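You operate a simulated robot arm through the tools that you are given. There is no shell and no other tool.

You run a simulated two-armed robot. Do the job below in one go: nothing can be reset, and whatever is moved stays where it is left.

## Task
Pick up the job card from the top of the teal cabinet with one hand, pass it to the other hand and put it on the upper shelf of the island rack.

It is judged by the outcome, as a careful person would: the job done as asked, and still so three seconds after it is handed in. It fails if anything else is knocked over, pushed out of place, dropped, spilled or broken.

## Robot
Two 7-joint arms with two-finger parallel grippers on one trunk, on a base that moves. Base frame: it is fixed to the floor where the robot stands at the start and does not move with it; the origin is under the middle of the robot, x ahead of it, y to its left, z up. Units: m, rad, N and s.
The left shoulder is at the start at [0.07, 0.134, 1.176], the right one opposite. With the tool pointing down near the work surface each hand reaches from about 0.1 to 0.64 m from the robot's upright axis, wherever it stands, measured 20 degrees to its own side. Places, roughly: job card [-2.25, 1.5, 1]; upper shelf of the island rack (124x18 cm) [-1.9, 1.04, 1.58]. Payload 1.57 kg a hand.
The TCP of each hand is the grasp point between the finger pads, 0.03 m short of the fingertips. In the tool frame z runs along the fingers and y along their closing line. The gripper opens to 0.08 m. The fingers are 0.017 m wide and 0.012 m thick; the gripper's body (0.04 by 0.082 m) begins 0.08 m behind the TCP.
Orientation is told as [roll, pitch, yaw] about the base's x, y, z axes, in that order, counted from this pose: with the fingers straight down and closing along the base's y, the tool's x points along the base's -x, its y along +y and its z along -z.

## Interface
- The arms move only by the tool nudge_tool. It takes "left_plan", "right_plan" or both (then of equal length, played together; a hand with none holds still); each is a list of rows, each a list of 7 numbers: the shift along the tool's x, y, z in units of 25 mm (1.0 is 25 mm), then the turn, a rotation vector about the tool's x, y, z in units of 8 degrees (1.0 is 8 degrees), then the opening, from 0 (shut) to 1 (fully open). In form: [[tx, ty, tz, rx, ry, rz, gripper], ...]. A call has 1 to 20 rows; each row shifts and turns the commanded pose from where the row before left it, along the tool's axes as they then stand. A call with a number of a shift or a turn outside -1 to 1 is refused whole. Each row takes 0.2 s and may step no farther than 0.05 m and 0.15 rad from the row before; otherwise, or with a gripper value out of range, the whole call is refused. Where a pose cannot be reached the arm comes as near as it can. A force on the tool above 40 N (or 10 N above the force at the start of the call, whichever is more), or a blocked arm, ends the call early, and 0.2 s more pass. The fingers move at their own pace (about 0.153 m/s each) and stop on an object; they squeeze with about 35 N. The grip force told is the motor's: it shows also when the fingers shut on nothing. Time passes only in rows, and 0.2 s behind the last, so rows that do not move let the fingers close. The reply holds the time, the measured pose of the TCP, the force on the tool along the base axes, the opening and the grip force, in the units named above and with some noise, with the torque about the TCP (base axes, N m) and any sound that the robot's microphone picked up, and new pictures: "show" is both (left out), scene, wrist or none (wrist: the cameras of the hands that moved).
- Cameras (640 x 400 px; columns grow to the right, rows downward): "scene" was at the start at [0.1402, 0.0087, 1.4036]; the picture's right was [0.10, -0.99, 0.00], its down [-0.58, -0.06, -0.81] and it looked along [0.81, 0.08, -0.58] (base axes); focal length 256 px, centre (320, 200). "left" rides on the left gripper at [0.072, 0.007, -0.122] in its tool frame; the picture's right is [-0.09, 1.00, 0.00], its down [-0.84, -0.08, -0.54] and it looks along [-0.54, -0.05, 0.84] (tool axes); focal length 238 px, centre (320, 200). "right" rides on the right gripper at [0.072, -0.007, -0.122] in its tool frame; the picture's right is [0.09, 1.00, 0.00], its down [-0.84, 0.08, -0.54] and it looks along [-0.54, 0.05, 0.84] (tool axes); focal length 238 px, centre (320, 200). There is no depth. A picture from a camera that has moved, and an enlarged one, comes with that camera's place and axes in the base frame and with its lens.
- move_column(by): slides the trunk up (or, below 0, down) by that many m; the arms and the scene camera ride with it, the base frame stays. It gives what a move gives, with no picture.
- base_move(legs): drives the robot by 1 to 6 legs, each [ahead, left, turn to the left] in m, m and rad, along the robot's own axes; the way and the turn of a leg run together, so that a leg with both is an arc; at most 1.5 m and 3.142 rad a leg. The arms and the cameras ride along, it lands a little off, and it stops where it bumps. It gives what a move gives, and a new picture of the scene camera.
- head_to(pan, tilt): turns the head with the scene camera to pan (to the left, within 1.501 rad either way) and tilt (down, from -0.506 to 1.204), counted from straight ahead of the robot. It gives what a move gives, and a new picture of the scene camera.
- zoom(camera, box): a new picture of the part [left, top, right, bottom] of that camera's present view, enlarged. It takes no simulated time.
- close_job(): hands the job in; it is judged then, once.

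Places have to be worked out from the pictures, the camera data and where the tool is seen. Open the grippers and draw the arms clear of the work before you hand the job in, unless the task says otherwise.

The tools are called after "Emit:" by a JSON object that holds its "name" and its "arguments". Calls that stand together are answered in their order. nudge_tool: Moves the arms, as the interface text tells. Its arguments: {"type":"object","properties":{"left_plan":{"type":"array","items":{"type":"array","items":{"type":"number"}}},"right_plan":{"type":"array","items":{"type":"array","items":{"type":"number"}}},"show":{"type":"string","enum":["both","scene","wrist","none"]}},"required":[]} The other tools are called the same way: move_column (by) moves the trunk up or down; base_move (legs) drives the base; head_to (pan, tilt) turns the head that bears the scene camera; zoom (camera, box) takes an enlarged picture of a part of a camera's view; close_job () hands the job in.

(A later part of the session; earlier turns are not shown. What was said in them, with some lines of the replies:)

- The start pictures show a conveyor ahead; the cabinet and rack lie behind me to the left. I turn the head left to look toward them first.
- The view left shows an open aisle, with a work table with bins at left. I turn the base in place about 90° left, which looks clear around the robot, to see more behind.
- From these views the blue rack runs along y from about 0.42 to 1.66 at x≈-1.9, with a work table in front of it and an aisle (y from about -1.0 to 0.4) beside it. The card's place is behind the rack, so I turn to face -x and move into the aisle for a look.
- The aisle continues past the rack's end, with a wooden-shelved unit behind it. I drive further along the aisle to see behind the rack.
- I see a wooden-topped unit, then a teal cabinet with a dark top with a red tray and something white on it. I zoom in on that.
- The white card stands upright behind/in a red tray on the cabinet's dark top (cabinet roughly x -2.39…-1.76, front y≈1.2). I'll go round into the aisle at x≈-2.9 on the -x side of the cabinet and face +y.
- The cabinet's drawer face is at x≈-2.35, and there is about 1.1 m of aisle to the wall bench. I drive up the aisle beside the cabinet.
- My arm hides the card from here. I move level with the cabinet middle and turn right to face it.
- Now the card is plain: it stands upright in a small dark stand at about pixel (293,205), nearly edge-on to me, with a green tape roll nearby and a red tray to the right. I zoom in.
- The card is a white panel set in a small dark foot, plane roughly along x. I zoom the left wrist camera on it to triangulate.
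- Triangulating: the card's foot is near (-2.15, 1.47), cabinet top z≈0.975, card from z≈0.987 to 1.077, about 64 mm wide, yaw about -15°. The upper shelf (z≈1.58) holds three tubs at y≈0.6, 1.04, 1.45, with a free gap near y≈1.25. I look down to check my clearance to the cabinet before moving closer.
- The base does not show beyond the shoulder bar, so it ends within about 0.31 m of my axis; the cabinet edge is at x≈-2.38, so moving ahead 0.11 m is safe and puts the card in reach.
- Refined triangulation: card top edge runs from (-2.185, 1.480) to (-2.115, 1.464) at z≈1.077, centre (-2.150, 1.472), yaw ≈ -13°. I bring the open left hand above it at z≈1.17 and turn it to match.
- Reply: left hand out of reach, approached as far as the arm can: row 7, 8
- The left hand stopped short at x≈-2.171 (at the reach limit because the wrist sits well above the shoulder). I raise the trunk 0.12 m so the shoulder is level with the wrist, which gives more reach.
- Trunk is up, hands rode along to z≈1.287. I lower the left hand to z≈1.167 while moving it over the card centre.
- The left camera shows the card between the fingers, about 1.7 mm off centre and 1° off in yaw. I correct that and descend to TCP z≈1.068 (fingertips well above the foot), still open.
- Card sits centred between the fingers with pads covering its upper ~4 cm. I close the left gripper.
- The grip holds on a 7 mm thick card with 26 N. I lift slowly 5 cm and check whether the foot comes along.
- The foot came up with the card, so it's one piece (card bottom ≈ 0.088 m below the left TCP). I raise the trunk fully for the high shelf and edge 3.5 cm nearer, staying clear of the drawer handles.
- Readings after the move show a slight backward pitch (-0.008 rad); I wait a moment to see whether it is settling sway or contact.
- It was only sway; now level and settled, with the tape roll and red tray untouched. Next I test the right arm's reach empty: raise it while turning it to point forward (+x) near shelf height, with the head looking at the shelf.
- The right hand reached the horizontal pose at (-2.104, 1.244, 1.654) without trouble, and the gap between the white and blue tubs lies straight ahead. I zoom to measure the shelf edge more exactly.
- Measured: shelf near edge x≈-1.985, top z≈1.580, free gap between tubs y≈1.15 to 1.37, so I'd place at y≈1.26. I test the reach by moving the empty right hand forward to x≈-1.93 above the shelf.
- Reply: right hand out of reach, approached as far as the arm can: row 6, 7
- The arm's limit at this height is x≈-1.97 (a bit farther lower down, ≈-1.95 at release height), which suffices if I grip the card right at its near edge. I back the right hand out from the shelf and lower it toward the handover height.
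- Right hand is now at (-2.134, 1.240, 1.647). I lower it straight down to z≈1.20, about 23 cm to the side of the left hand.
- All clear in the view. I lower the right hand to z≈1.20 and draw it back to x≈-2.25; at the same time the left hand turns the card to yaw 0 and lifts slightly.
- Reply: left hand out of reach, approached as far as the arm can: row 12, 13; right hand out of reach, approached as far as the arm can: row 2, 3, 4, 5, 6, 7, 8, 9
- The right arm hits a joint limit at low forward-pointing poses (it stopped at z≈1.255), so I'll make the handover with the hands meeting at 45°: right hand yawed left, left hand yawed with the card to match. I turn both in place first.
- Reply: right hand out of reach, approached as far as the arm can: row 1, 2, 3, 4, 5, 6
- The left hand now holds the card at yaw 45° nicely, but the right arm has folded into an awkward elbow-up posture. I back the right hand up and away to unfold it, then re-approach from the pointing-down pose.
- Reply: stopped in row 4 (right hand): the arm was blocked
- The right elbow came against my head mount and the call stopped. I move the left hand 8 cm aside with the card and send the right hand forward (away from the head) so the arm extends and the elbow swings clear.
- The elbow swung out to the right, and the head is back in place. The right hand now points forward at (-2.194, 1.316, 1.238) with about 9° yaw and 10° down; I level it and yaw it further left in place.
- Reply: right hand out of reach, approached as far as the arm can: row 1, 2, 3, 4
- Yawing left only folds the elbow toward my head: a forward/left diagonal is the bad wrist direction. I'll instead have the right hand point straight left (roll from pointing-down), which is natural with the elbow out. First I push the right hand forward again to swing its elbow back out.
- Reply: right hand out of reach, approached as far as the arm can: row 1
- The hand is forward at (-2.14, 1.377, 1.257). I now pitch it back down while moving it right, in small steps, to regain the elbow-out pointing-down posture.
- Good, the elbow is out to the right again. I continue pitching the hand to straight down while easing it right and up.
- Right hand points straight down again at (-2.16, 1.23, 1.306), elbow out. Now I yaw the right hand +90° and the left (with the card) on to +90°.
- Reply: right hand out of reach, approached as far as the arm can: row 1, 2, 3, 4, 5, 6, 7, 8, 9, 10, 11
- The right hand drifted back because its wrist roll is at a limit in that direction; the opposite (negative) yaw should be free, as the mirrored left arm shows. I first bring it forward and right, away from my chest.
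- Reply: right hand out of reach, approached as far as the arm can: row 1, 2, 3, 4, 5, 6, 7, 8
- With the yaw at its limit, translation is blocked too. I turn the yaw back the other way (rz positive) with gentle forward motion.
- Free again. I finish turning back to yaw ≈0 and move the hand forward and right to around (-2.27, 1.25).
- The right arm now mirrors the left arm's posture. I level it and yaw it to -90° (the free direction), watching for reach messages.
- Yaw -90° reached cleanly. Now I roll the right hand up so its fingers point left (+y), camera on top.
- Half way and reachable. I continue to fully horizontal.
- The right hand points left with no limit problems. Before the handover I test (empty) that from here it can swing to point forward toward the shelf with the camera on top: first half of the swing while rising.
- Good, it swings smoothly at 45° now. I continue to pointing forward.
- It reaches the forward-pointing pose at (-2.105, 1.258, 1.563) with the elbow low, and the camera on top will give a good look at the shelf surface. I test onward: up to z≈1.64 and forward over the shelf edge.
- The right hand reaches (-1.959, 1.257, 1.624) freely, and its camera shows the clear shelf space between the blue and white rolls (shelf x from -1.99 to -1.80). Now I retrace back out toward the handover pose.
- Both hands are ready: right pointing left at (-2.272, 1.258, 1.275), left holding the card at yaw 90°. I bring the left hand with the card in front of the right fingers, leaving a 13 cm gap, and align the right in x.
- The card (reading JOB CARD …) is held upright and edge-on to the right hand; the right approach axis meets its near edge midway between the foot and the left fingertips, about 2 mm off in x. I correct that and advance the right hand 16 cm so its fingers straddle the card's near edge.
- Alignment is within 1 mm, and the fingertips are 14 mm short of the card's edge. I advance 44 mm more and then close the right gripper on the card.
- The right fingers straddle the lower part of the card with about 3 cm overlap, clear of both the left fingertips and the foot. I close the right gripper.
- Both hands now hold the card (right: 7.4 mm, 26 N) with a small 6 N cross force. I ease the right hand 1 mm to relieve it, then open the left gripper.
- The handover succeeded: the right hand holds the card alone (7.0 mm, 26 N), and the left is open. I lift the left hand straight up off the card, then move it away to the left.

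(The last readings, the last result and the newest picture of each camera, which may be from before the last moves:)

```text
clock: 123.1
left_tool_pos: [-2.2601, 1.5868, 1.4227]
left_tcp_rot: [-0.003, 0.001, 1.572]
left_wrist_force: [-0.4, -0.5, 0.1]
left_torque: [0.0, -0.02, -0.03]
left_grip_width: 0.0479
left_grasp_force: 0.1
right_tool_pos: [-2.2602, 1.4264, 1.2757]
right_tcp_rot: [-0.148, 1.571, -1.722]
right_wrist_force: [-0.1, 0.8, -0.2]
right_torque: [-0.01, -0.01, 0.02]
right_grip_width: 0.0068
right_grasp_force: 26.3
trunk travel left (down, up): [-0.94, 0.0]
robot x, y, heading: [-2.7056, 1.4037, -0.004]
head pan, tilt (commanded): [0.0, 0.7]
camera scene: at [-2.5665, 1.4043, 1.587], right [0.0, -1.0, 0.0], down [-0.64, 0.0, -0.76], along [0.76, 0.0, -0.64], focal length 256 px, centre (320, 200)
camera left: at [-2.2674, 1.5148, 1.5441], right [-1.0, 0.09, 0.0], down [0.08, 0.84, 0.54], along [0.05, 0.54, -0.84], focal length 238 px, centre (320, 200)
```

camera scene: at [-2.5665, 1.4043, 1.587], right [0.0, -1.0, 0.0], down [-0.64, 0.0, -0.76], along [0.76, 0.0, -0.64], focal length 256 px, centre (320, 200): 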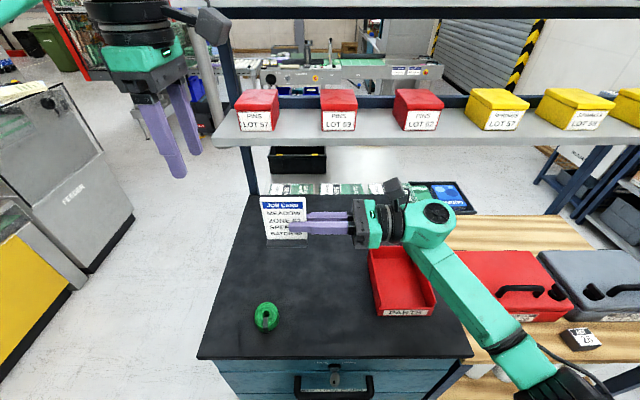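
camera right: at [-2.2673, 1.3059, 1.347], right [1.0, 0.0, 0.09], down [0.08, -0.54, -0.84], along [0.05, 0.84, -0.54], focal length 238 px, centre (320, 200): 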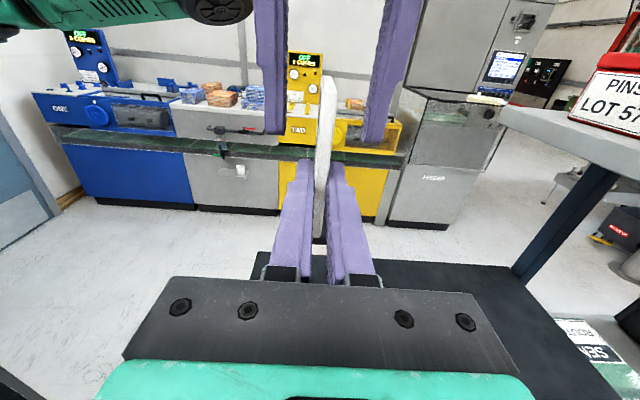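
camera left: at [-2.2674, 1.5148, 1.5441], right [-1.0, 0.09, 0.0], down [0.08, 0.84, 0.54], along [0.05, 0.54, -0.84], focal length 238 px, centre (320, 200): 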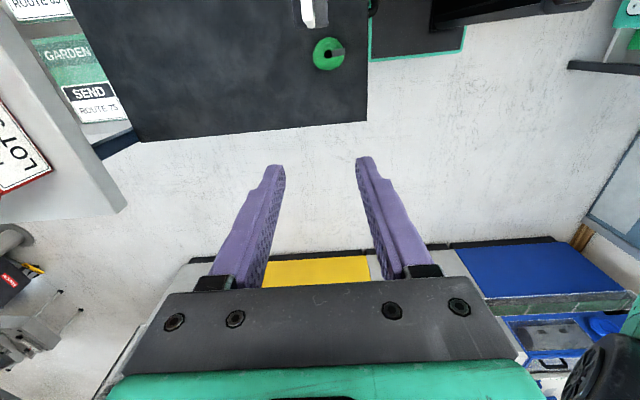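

Left hand is clear at (-2.26, 1.59, 1.42). Now I draw the right hand with the card back to the right, to the start of the tested swing.

Emit:
{"name": "nudge_tool", "arguments": {"right_plan": [[0, 0, -0.6, 0, 0, 0, 0], [0, -0.24, -0.95, 0, 0, 0, 0], [0, -0.24, -0.95, 0, 0, 0, 0], [0, 0, -0.95, 0, 0, 0, 0], [0, 0, -0.95, 0, 0, 0, 0], [0, 0, -0.95, 0, 0, 0, 0], [0, 0, -0.95, 0, 0, 0, 0], [0, 0, -0.4, 0, 0, 0, 0]], "show": "scene"}}

```text
clock: 124.9
left_tool_pos: [-2.2598, 1.5876, 1.4225]
left_tcp_rot: [-0.004, -0.001, 1.572]
left_wrist_force: [-0.4, 0.1, 0.4]
left_torque: [0.0, 0.02, -0.01]
left_grip_width: 0.0478
left_grasp_force: 0.0
right_tool_pos: [-2.2713, 1.259, 1.276]
right_tcp_rot: [0.479, 1.571, -1.094]
right_wrist_force: [0.6, -0.6, 0.5]
right_torque: [-0.03, 0.01, 0.01]
right_grip_width: 0.0071
right_grasp_force: 26.3
trunk travel left (down, up): [-0.94, 0.0]
robot x, y, heading: [-2.705, 1.4027, -0.005]
head pan, tilt (commanded): [0.0, 0.7]
camera scene: at [-2.5665, 1.4046, 1.5869], right [0.0, -1.0, 0.0], down [-0.64, 0.0, -0.76], along [0.76, 0.0, -0.64], focal length 256 px, centre (320, 200)
```

scene: 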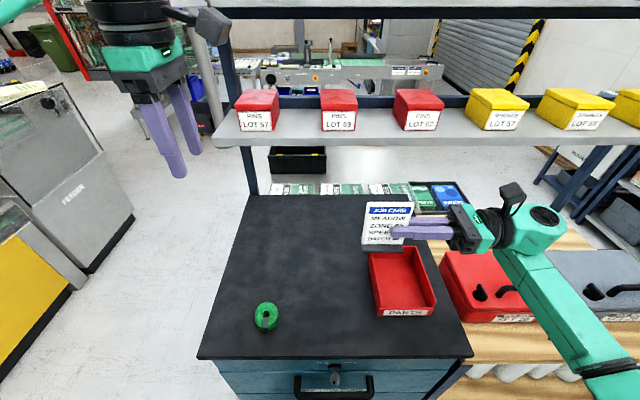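

The card is upright in the right hand at the swing's starting point. I run the tested swing (yaw to forward while rising), now with the card, with a bit less forward travel near the end to keep the card off the shelf edge.

Emit:
{"name": "nudge_tool", "arguments": {"right_plan": [[0.96, 0.5, 0, -0.9375, 0, 0, 0], [0.96, 0.5, 0.065, -0.9375, 0, 0, 0], [0.96, 0.48, 0.13, -0.9375, 0, 0, 0], [0.96, 0.46, 0.19, -0.9375, 0, 0, 0], [0.96, 0.43, 0.25, -0.9375, 0, 0, 0], [0.96, 0.4, 0.3, -0.9375, 0, 0, 0], [0.96, 0.35, 0.35, -0.9375, 0, 0, 0], [0.96, 0.3, 0.4, -0.9375, 0, 0, 0], [0.96, 0.25, 0.43, -0.9375, 0, 0, 0], [0.96, 0.19, 0.46, -0.9375, 0, 0, 0], [0.96, 0.13, 0.48, -0.9375, 0, 0, 0], [0.96, 0.065, 0.5, -0.9375, 0, 0, 0], [0, 0, 0, 0, 0, 0, 0]], "show": "both"}}

Emit:
{"name": "head_to", "arguments": {"pan": -0.1, "tilt": 0.25}}

```text
clock: 127.7
left_tool_pos: [-2.2615, 1.5872, 1.4217]
left_tcp_rot: [-0.001, 0.0, 1.571]
left_wrist_force: [0.2, -0.1, -0.5]
left_torque: [0.0, -0.02, 0.01]
left_grip_width: 0.0482
left_grasp_force: 0.0
right_tool_pos: [-2.1229, 1.2582, 1.5645]
right_tcp_rot: [0.325, 1.569, -2.823]
right_wrist_force: [-0.1, 0.7, -1.0]
right_torque: [0.0, -0.01, 0.02]
right_grip_width: 0.007
right_grasp_force: 26.7
trunk travel left (down, up): [-0.94, 0.0]
robot x, y, heading: [-2.7066, 1.4036, -0.0]
head pan, tilt (commanded): [0.0, 0.7]
camera scene: at [-2.5664, 1.4045, 1.5869], right [0.0, -1.0, 0.0], down [-0.64, 0.0, -0.76], along [0.76, 0.0, -0.64], focal length 256 px, centre (320, 200)
camera right: at [-2.2449, 1.2666, 1.6361], right [-0.01, -1.0, 0.09], down [-0.54, -0.07, -0.84], along [0.84, -0.05, -0.54], focal length 238 px, centre (320, 200)
```

scene: 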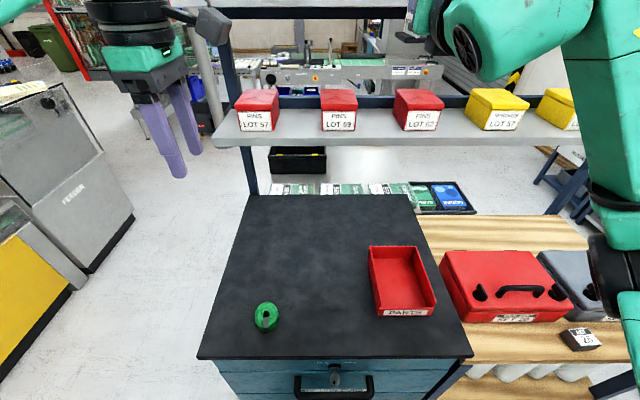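
right: 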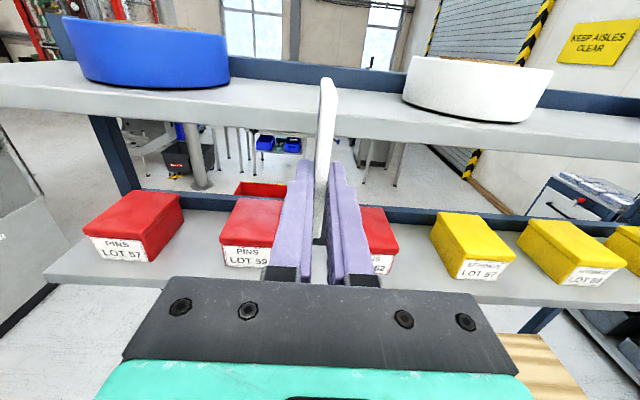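

```text
clock: 128.6
left_tool_pos: [-2.2605, 1.5875, 1.4235]
left_tcp_rot: [-0.002, -0.001, 1.571]
left_wrist_force: [-0.1, 0.5, 0.2]
left_torque: [0.0, -0.01, 0.0]
left_grip_width: 0.0479
left_grasp_force: 0.0
right_tool_pos: [-2.1233, 1.2591, 1.5645]
right_tcp_rot: [1.351, 1.571, -1.794]
right_wrist_force: [0.5, 0.1, 0.1]
right_torque: [-0.02, 0.01, 0.0]
right_grip_width: 0.0071
right_grasp_force: 26.5
trunk travel left (down, up): [-0.94, 0.0]
robot x, y, heading: [-2.7061, 1.407, 0.002]
head pan, tilt (commanded): [-0.099, 0.25]
camera scene: at [-2.5586, 1.3951, 1.6277], right [-0.1, -0.99, 0.0], down [-0.25, 0.03, -0.97], along [0.96, -0.1, -0.25], focal length 256 px, centre (320, 200)
```

scene: 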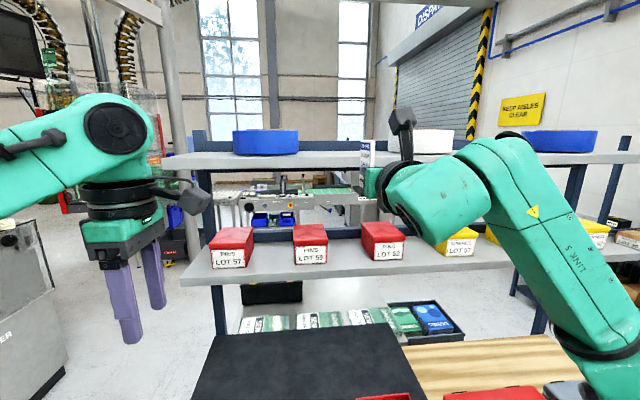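

The card is upright in front of the shelf, foot bottom at about z 1.528. I raise it so the foot is ~3 cm above the shelf, then bring it forward over the gap between the rolls.

Emit:
{"name": "nudge_tool", "arguments": {"right_plan": [[0.87, 0, 0, 0, 0, 0, 0], [0.87, 0, 0, 0, 0, 0, 0], [0.87, 0, 0, 0, 0, 0, 0], [0.87, 0, 0, 0, 0, 0, 0], [0, 0, 0.8, 0, 0, 0, 0], [0, 0, 0.9, 0, 0, 0, 0], [0, 0, 0.9, 0, 0, 0, 0], [0, 0, 0.9, 0, 0, 0, 0], [0, 0, 0.9, 0, 0, 0, 0], [0, 0, 0.5, 0, 0, 0, 0], [0, 0, 0, 0, 0, 0, 0]], "show": "both"}}

Emit:
{"name": "zoom", "arguments": {"camera": "right", "box": [160, 60, 480, 300]}}

Emit:
{"name": "zoom", "arguments": {"camera": "scene", "box": [220, 90, 460, 240]}}

```text
clock: 131.0
left_tool_pos: [-2.2613, 1.5879, 1.4215]
left_tcp_rot: [-0.002, 0.0, 1.569]
left_wrist_force: [0.8, 0.2, -0.2]
left_torque: [0.01, 0.0, -0.03]
left_grip_width: 0.0479
left_grasp_force: 0.0
right_tool_pos: [-1.9994, 1.2598, 1.6504]
right_tcp_rot: [2.058, 1.57, -1.09]
right_wrist_force: [-1.0, -0.6, -1.0]
right_torque: [-0.02, 0.0, -0.01]
right_grip_width: 0.007
right_grasp_force: 26.1
trunk travel left (down, up): [-0.94, 0.0]
robot x, y, heading: [-2.7071, 1.4088, -0.001]
head pan, tilt (commanded): [-0.099, 0.25]
camera scene: at [-2.5589, 1.3954, 1.6278], right [-0.1, -0.99, 0.0], down [-0.25, 0.03, -0.97], along [0.96, -0.1, -0.25], focal length 256 px, centre (320, 200)
camera right: at [-2.122, 1.2668, 1.7225], right [0.0, -1.0, 0.09], down [-0.54, -0.08, -0.84], along [0.84, -0.05, -0.54], focal length 238 px, centre (320, 200)
```

scene: 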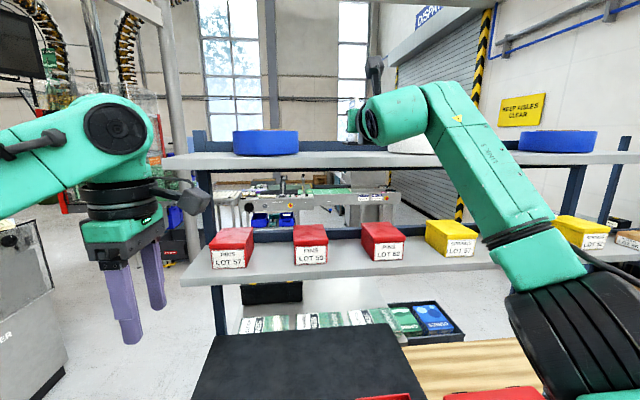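
right: 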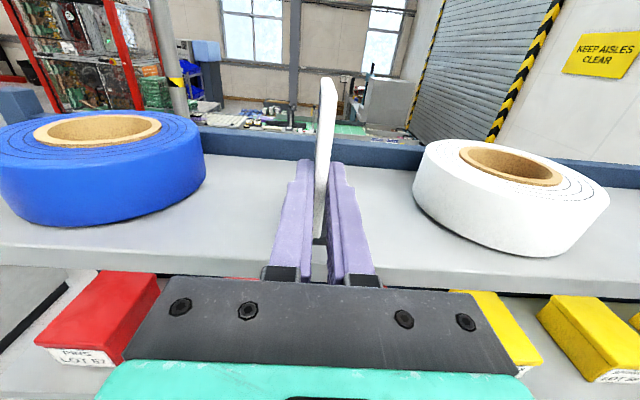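

```text
1.67 times, centred on (320, 180) of right
camera zoom: at [-2.122, 1.2668, 1.7225], right [0.0, -1.0, 0.09], down [-0.54, -0.08, -0.84], along [0.84, -0.05, -0.54], focal length 397 px, centre (320, 233)
```

zoom: 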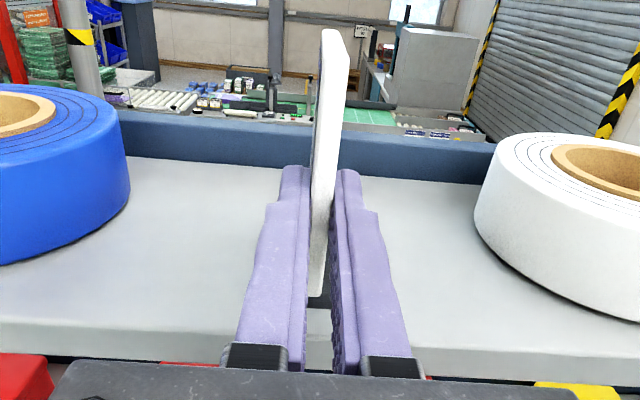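

```text
2.67 times, centred on (340, 165) of scene
camera zoom: at [-2.5589, 1.3954, 1.6278], right [-0.1, -0.99, 0.0], down [-0.25, 0.03, -0.97], along [0.96, -0.1, -0.25], focal length 684 px, centre (267, 293)
```

zoom: 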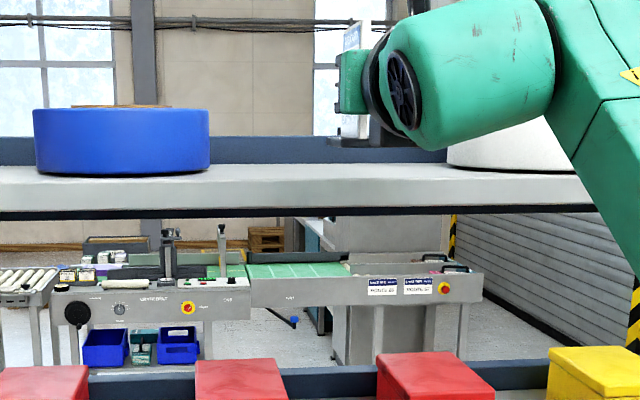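

The card is centred between the two rolls with the foot well above the shelf. I move forward and down in small steps to about 6 mm above contact.

Emit:
{"name": "nudge_tool", "arguments": {"right_plan": [[-0.348, 0, 0.748, 0, 0, 0, 0], [-0.348, 0, 0.748, 0, 0, 0, 0], [-0.22, 0, 0.12, 0, 0, 0, 0], [-0.22, 0, 0.08, 0, 0, 0, 0], [0, 0, 0, 0, 0, 0, 0]], "show": "both"}}

Emit:
{"name": "zoom", "arguments": {"camera": "scene", "box": [280, 110, 440, 210]}}

Emit:
{"name": "zoom", "arguments": {"camera": "right", "box": [220, 120, 420, 300]}}

```text
clock: 132.2
left_tool_pos: [-2.2615, 1.5884, 1.4231]
left_tcp_rot: [-0.002, 0.0, 1.571]
left_wrist_force: [-0.1, -0.3, 0.4]
left_torque: [0.02, -0.01, -0.02]
left_grip_width: 0.0478
left_grasp_force: 0.1
right_tool_pos: [-1.9602, 1.2593, 1.6259]
right_tcp_rot: [2.995, 1.564, -0.147]
right_wrist_force: [5.6, 1.0, 13.1]
right_torque: [0.04, -0.92, 0.03]
right_grip_width: 0.007
right_grasp_force: 26.8
trunk travel left (down, up): [-0.94, 0.0]
robot x, y, heading: [-2.7081, 1.405, -0.003]
head pan, tilt (commanded): [-0.099, 0.25]
camera scene: at [-2.5603, 1.3964, 1.6282], right [-0.1, -0.99, 0.0], down [-0.24, 0.02, -0.97], along [0.96, -0.1, -0.25], focal length 256 px, centre (320, 200)
camera right: at [-2.083, 1.2677, 1.6968], right [0.0, -1.0, 0.09], down [-0.54, -0.08, -0.84], along [0.84, -0.05, -0.53], focal length 238 px, centre (320, 200)
```

scene: 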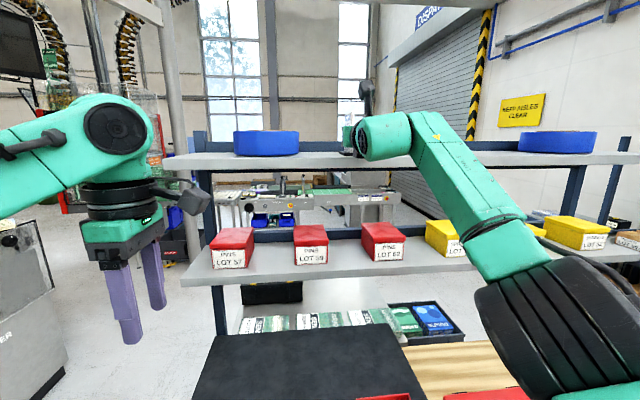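
right: 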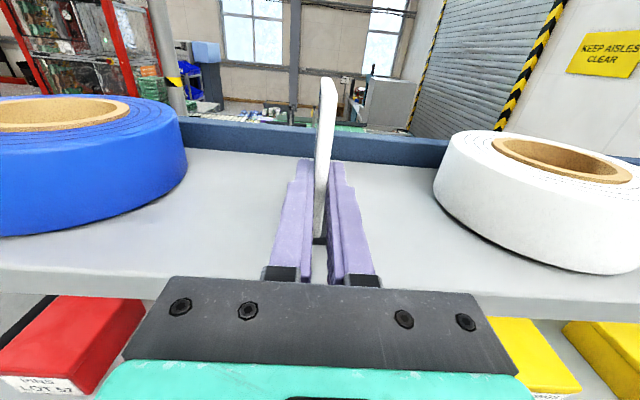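

```text
4.00 times, centred on (360, 160) of scene
camera zoom: at [-2.5603, 1.3964, 1.6282], right [-0.1, -0.99, 0.0], down [-0.24, 0.02, -0.97], along [0.96, -0.1, -0.25], focal length 1026 px, centre (160, 360)
```

zoom: 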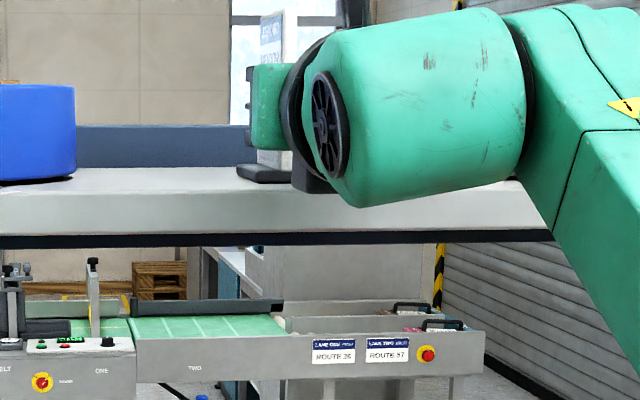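

```text
2.22 times, centred on (320, 210) of right
camera zoom: at [-2.083, 1.2677, 1.6968], right [0.0, -1.0, 0.09], down [-0.54, -0.08, -0.84], along [0.84, -0.05, -0.53], focal length 530 px, centre (320, 178)
```

zoom: 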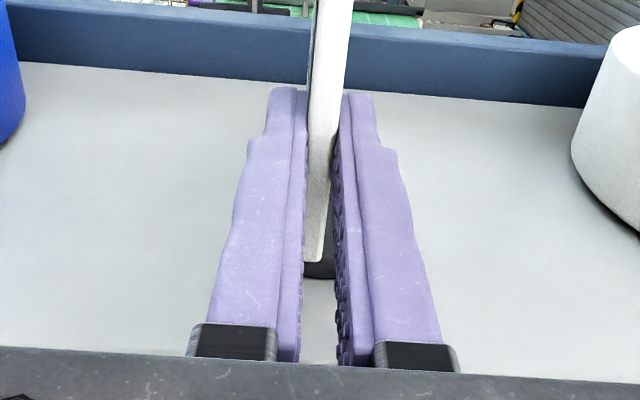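

The foot has already touched the shelf (13 N up, TCP z≈1.626). I ease the command up about 2.5 mm to shed most of the load before releasing.

Emit:
{"name": "nudge_tool", "arguments": {"right_plan": [[0.06, 0, 0, 0, 0, 0, 0], [0.04, 0, 0, 0, 0, 0, 0], [0, 0, 0, 0, 0, 0, 0]], "show": "none"}}

```text
clock: 133.0
left_tool_pos: [-2.2626, 1.5883, 1.4223]
left_tcp_rot: [-0.003, 0.0, 1.571]
left_wrist_force: [0.0, -0.2, 0.0]
left_torque: [-0.01, -0.01, 0.0]
left_grip_width: 0.0478
left_grasp_force: 0.1
right_tool_pos: [-1.9597, 1.2602, 1.6257]
right_tcp_rot: [2.355, 1.568, -0.79]
right_wrist_force: [1.0, 0.3, 8.8]
right_torque: [0.02, -0.76, 0.03]
right_grip_width: 0.0072
right_grasp_force: 26.7
trunk travel left (down, up): [-0.94, 0.0]
robot x, y, heading: [-2.7042, 1.4059, 0.001]
head pan, tilt (commanded): [-0.099, 0.25]
```

Load is down to 9 N, with contact toward the foot's far end. I zoom to check that the card is upright and the foot flat.

Emit:
{"name": "zoom", "arguments": {"camera": "scene", "box": [320, 120, 400, 170]}}

Emit:
{"name": "zoom", "arguments": {"camera": "right", "box": [270, 60, 390, 260]}}

Emit:
{"name": "zoom", "arguments": {"camera": "left", "box": [0, 0, 640, 400]}}

```text
8.00 times, centred on (360, 145) of scene
camera zoom: at [-2.5612, 1.3965, 1.628], right [-0.1, -0.99, 0.0], down [-0.24, 0.02, -0.97], along [0.96, -0.1, -0.25], focal length 2051 px, centre (0, 640)
```

zoom: 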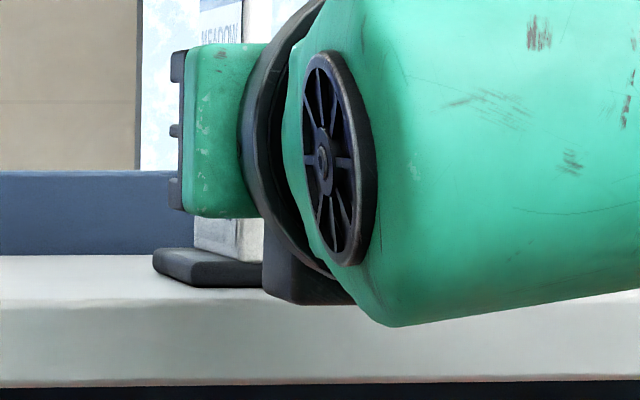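

```text
2.00 times, centred on (330, 160) of right
camera zoom: at [-2.0827, 1.2678, 1.6976], right [0.0, -1.0, 0.09], down [-0.54, -0.08, -0.84], along [0.84, -0.05, -0.54], focal length 477 px, centre (300, 280)
```

zoom: 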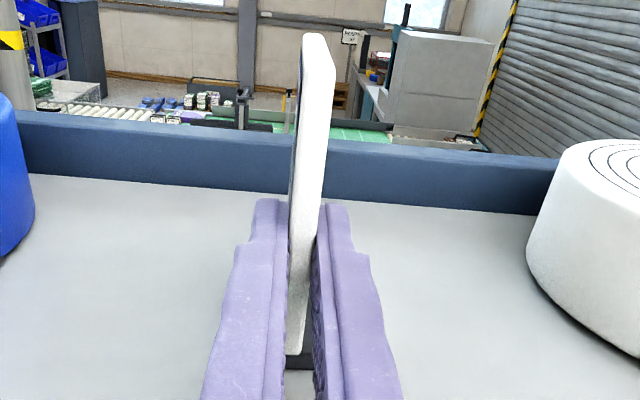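

```text
1.00 times, centred on (320, 200) of left (not enlarged: the box is as wide or as high as the picture)
camera zoom: at [-2.2699, 1.516, 1.5448], right [-1.0, 0.09, 0.0], down [0.08, 0.84, 0.54], along [0.05, 0.54, -0.84], focal length 238 px, centre (320, 200)
```

zoom: 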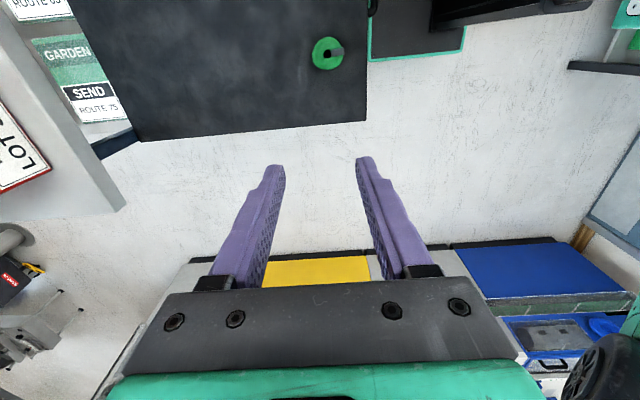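

The foot lies flat on the shelf and the card is upright. I shed a little more load and open the right gripper gradually.

Emit:
{"name": "nudge_tool", "arguments": {"right_plan": [[0.05, 0, 0, 0, 0, 0, 0], [0, 0, 0, 0, 0, 0, 0], [0, 0, 0, 0, 0, 0, 0.15], [0, 0, 0, 0, 0, 0, 0.3], [0, 0, 0, 0, 0, 0, 0.6], [0, 0, 0, 0, 0, 0, 0.7], [0, 0, 0, 0, 0, 0, 0.7]], "show": "both"}}

Emit:
{"name": "zoom", "arguments": {"camera": "right", "box": [220, 60, 420, 300]}}

```text
clock: 134.6
left_tool_pos: [-2.2609, 1.5865, 1.4233]
left_tcp_rot: [-0.004, -0.001, 1.572]
left_wrist_force: [0.4, 0.4, -0.5]
left_torque: [0.0, -0.01, 0.0]
left_grip_width: 0.0479
left_grasp_force: 0.0
right_tool_pos: [-1.9574, 1.2587, 1.6256]
right_tcp_rot: [1.478, 1.57, -1.667]
right_wrist_force: [0.6, 0.1, -0.4]
right_torque: [0.0, -0.03, 0.0]
right_grip_width: 0.0559
right_grasp_force: 0.1
trunk travel left (down, up): [-0.94, 0.0]
robot x, y, heading: [-2.7054, 1.4042, 0.004]
head pan, tilt (commanded): [-0.099, 0.25]
camera scene: at [-2.5585, 1.3956, 1.6278], right [-0.1, -0.99, 0.0], down [-0.25, 0.03, -0.97], along [0.96, -0.1, -0.25], focal length 256 px, centre (320, 200)
camera right: at [-2.0798, 1.2664, 1.6975], right [0.0, -1.0, 0.09], down [-0.54, -0.08, -0.84], along [0.84, -0.05, -0.54], focal length 238 px, centre (320, 200)
```

scene: 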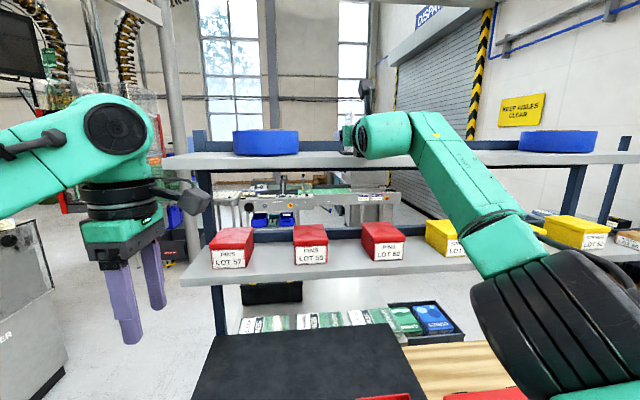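
right: 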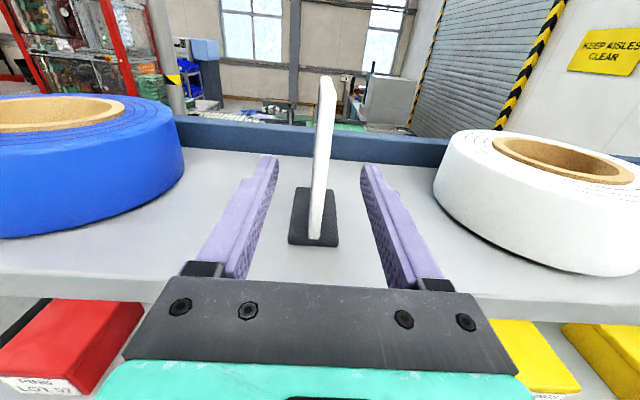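

```text
1.67 times, centred on (320, 180) of right
camera zoom: at [-2.0798, 1.2664, 1.6975], right [0.0, -1.0, 0.09], down [-0.54, -0.08, -0.84], along [0.84, -0.05, -0.54], focal length 397 px, centre (320, 233)
```

zoom: 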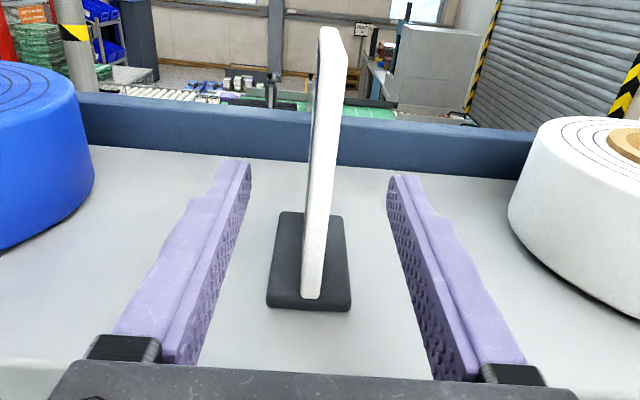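

The card stands freely on its foot on the upper shelf. I withdraw the open right hand straight back, clear of the card and shelf.

Emit:
{"name": "nudge_tool", "arguments": {"right_plan": [[0, 0, -0.5, 0, 0, 0, 0.7], [0, 0, -0.8, 0, 0, 0, 0.7], [0, 0, -0.9, 0, 0, 0, 0.7], [0, 0, -0.9, 0, 0, 0, 0.7], [0, 0, -0.9, 0, 0, 0, 0.7], [0, 0, -0.9, 0, 0, 0, 0.7], [0, 0, -0.9, 0, 0, 0, 0.7], [0, 0, 0, 0, 0, 0, 0.7]], "show": "both"}}

Emit:
{"name": "zoom", "arguments": {"camera": "right", "box": [220, 40, 420, 200]}}

```text
clock: 136.4
left_tool_pos: [-2.2612, 1.5876, 1.4233]
left_tcp_rot: [-0.001, -0.001, 1.569]
left_wrist_force: [0.2, -0.6, 0.3]
left_torque: [0.03, -0.03, 0.0]
left_grip_width: 0.048
left_grasp_force: 0.2
right_tool_pos: [-2.1027, 1.2582, 1.6263]
right_tcp_rot: [0.945, 1.571, -2.201]
right_wrist_force: [0.2, 0.3, -0.3]
right_torque: [-0.01, 0.02, 0.01]
right_grip_width: 0.0558
right_grasp_force: 0.0
trunk travel left (down, up): [-0.94, 0.0]
robot x, y, heading: [-2.7016, 1.4052, -0.003]
head pan, tilt (commanded): [-0.099, 0.25]
camera scene: at [-2.5585, 1.3955, 1.6278], right [-0.1, -0.99, 0.0], down [-0.25, 0.03, -0.97], along [0.96, -0.1, -0.25], focal length 256 px, centre (320, 200)
camera right: at [-2.2252, 1.2672, 1.6976], right [0.0, -1.0, 0.09], down [-0.54, -0.08, -0.84], along [0.84, -0.05, -0.54], focal length 238 px, centre (320, 200)
```

scene: 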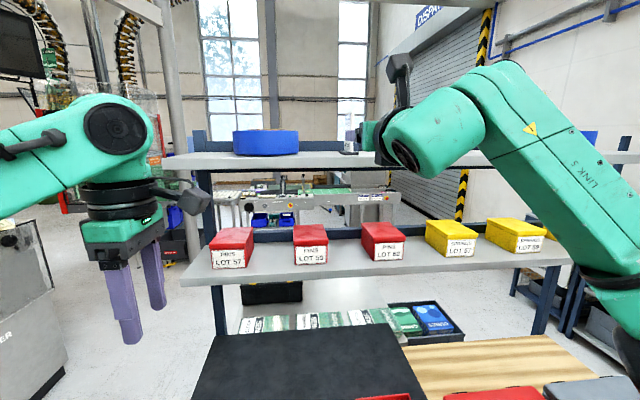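
right: 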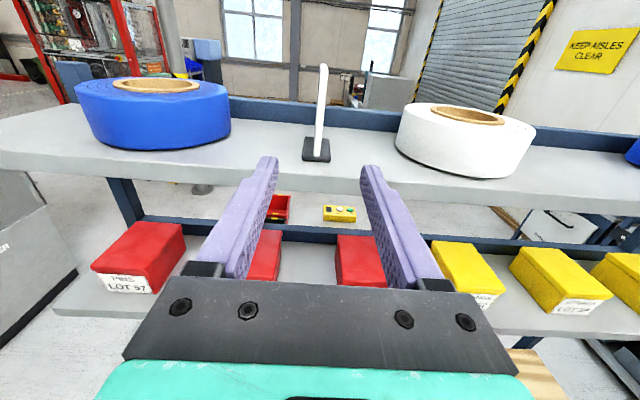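

```text
2.50 times, centred on (320, 120) of right
camera zoom: at [-2.2252, 1.2672, 1.6976], right [0.0, -1.0, 0.09], down [-0.54, -0.08, -0.84], along [0.84, -0.05, -0.54], focal length 596 px, centre (320, 400)
```

zoom: 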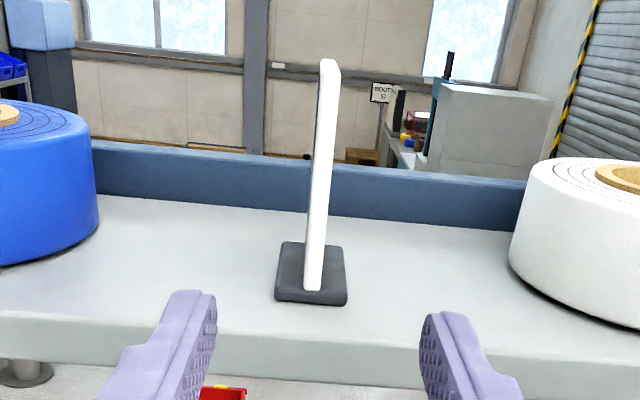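

The card stands upright on the upper shelf between the rolls, nothing else disturbed. I retrace the right arm back down away from the shelf and open both grippers fully.

Emit:
{"name": "nudge_tool", "arguments": {"right_plan": [[0, 0, -0.8, 0, 0, 0, 0.8], [-0.85, 0, 0, 0, 0, 0, 0.9], [-0.85, 0, 0, 0, 0, 0, 1], [-0.85, 0, 0, 0, 0, 0, 1], [-0.96, 0, -0.5, 0.9375, 0, 0, 1], [-0.96, -0.065, -0.5, 0.9375, 0, 0, 1], [-0.96, -0.13, -0.48, 0.9375, 0, 0, 1], [-0.96, -0.19, -0.46, 0.9375, 0, 0, 1], [-0.96, -0.25, -0.43, 0.9375, 0, 0, 1], [-0.96, -0.3, -0.4, 0.9375, 0, 0, 1], [-0.96, -0.35, -0.35, 0.9375, 0, 0, 1], [-0.96, -0.4, -0.3, 0.9375, 0, 0, 1], [-0.96, -0.43, -0.25, 0.9375, 0, 0, 1], [-0.96, -0.46, -0.19, 0.9375, 0, 0, 1], [-0.96, -0.48, -0.13, 0.9375, 0, 0, 1], [-0.96, -0.5, -0.065, 0.9375, 0, 0, 1], [0, 0, 0, 0, 0, 0, 1]], "left_plan": [[0, 0, 0, 0, 0, 0, 0.7], [0, 0, 0, 0, 0, 0, 0.8], [0, 0, 0, 0, 0, 0, 1], [0, 0, 0, 0, 0, 0, 1], [0, 0, 0, 0, 0, 0, 1], [0, 0, 0, 0, 0, 0, 1], [0, 0, 0, 0, 0, 0, 1], [0, 0, 0, 0, 0, 0, 1], [0, 0, 0, 0, 0, 0, 1], [0, 0, 0, 0, 0, 0, 1], [0, 0, 0, 0, 0, 0, 1], [0, 0, 0, 0, 0, 0, 1], [0, 0, 0, 0, 0, 0, 1], [0, 0, 0, 0, 0, 0, 1], [0, 0, 0, 0, 0, 0, 1], [0, 0, 0, 0, 0, 0, 1], [0, 0, 0, 0, 0, 0, 1]], "show": "scene"}}

Emit:
{"name": "zoom", "arguments": {"camera": "scene", "box": [230, 90, 470, 240]}}

```text
clock: 140.0
left_tool_pos: [-2.2605, 1.5866, 1.4223]
left_tcp_rot: [-0.002, 0.001, 1.571]
left_wrist_force: [1.0, -0.1, 0.1]
left_torque: [0.03, 0.02, -0.01]
left_grip_width: 0.0801
left_grasp_force: 0.0
right_tool_pos: [-2.2723, 1.2589, 1.2728]
right_tcp_rot: [1.06, 1.57, -0.512]
right_wrist_force: [0.2, -0.3, -0.1]
right_torque: [-0.02, -0.02, -0.03]
right_grip_width: 0.0799
right_grasp_force: 0.2
trunk travel left (down, up): [-0.94, 0.0]
robot x, y, heading: [-2.7053, 1.4012, -0.001]
head pan, tilt (commanded): [-0.099, 0.25]
camera scene: at [-2.5587, 1.3956, 1.6278], right [-0.1, -0.99, 0.0], down [-0.25, 0.03, -0.97], along [0.96, -0.1, -0.25], focal length 256 px, centre (320, 200)
```

scene: 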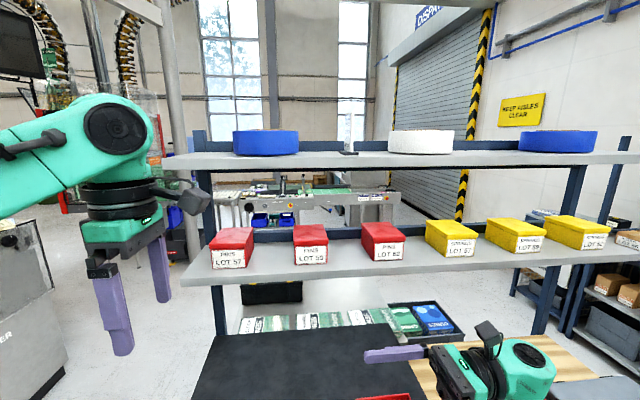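

```text
2.67 times, centred on (350, 165) of scene
camera zoom: at [-2.5587, 1.3956, 1.6278], right [-0.1, -0.99, 0.0], down [-0.25, 0.03, -0.97], along [0.96, -0.1, -0.25], focal length 684 px, centre (240, 293)
```

zoom: 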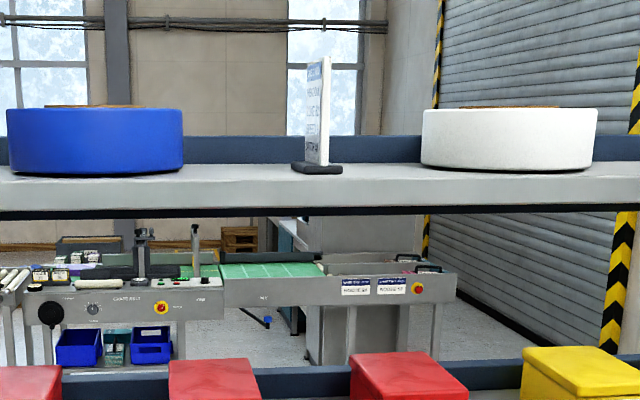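

The job card stands on the upper shelf between the rolls, both hands open and away. I take one last look down at the cabinet to confirm nothing else moved.

Emit:
{"name": "head_to", "arguments": {"pan": 0.0, "tilt": 0.75}}

```text
clock: 140.9
left_tool_pos: [-2.2611, 1.5875, 1.4217]
left_tcp_rot: [-0.001, 0.0, 1.572]
left_wrist_force: [0.8, 0.3, 0.1]
left_torque: [0.01, -0.02, 0.02]
left_grip_width: 0.0803
left_grasp_force: 0.1
right_tool_pos: [-2.274, 1.2599, 1.2747]
right_tcp_rot: [0.098, 1.57, -1.477]
right_wrist_force: [1.0, 0.1, -0.9]
right_torque: [-0.01, -0.02, 0.01]
right_grip_width: 0.0801
right_grasp_force: 0.0
trunk travel left (down, up): [-0.94, 0.0]
robot x, y, heading: [-2.7039, 1.4044, -0.002]
head pan, tilt (commanded): [0.0, 0.75]
camera scene: at [-2.5688, 1.4048, 1.5828], right [0.0, -1.0, 0.0], down [-0.68, 0.0, -0.73], along [0.73, 0.0, -0.68], focal length 256 px, centre (320, 200)
```

scene: 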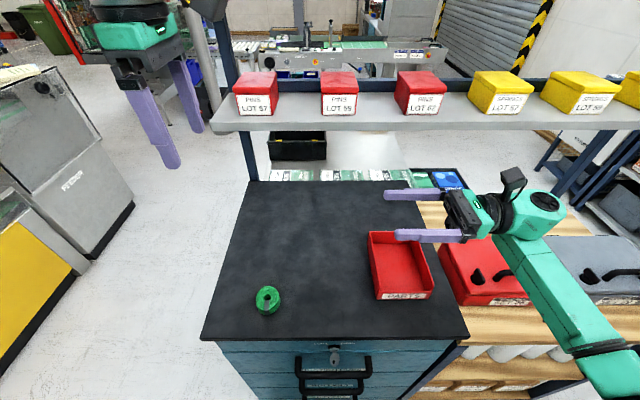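

The tape roll, red tray, tool cases and bins all sit where they were. The card stands on the upper shelf, and both grippers are open and clear. I hand the job in.

Emit:
{"name": "close_job", "arguments": {}}

```text
The job is handed in.
```

The job card is standing upright on its foot on the upper shelf of the island rack, in the gap between the blue roll and the white roll. I have handed the job in.

- **Pick-up and pass:** The left hand lifted the card, with its attached foot, off the teal cabinet. It passed the card to the right hand in mid-air, and the right hand placed it.
- **Placement:** The card rests on the shelf surface, about 3 cm in from the front edge and roughly centred between the two rolls.
- **Surroundings:** In the last pictures the tape roll, parts tray, tool cases, bins and rolls all look to be where they were.
- **Elbow contact:** While I was finding a pose for the handover, the right elbow pressed against the robot's own head and that move stopped early. The head camera's aim was back to normal in the next reading, and nothing else was touched.

Both grippers are open and drawn clear of the shelf and cabinet.
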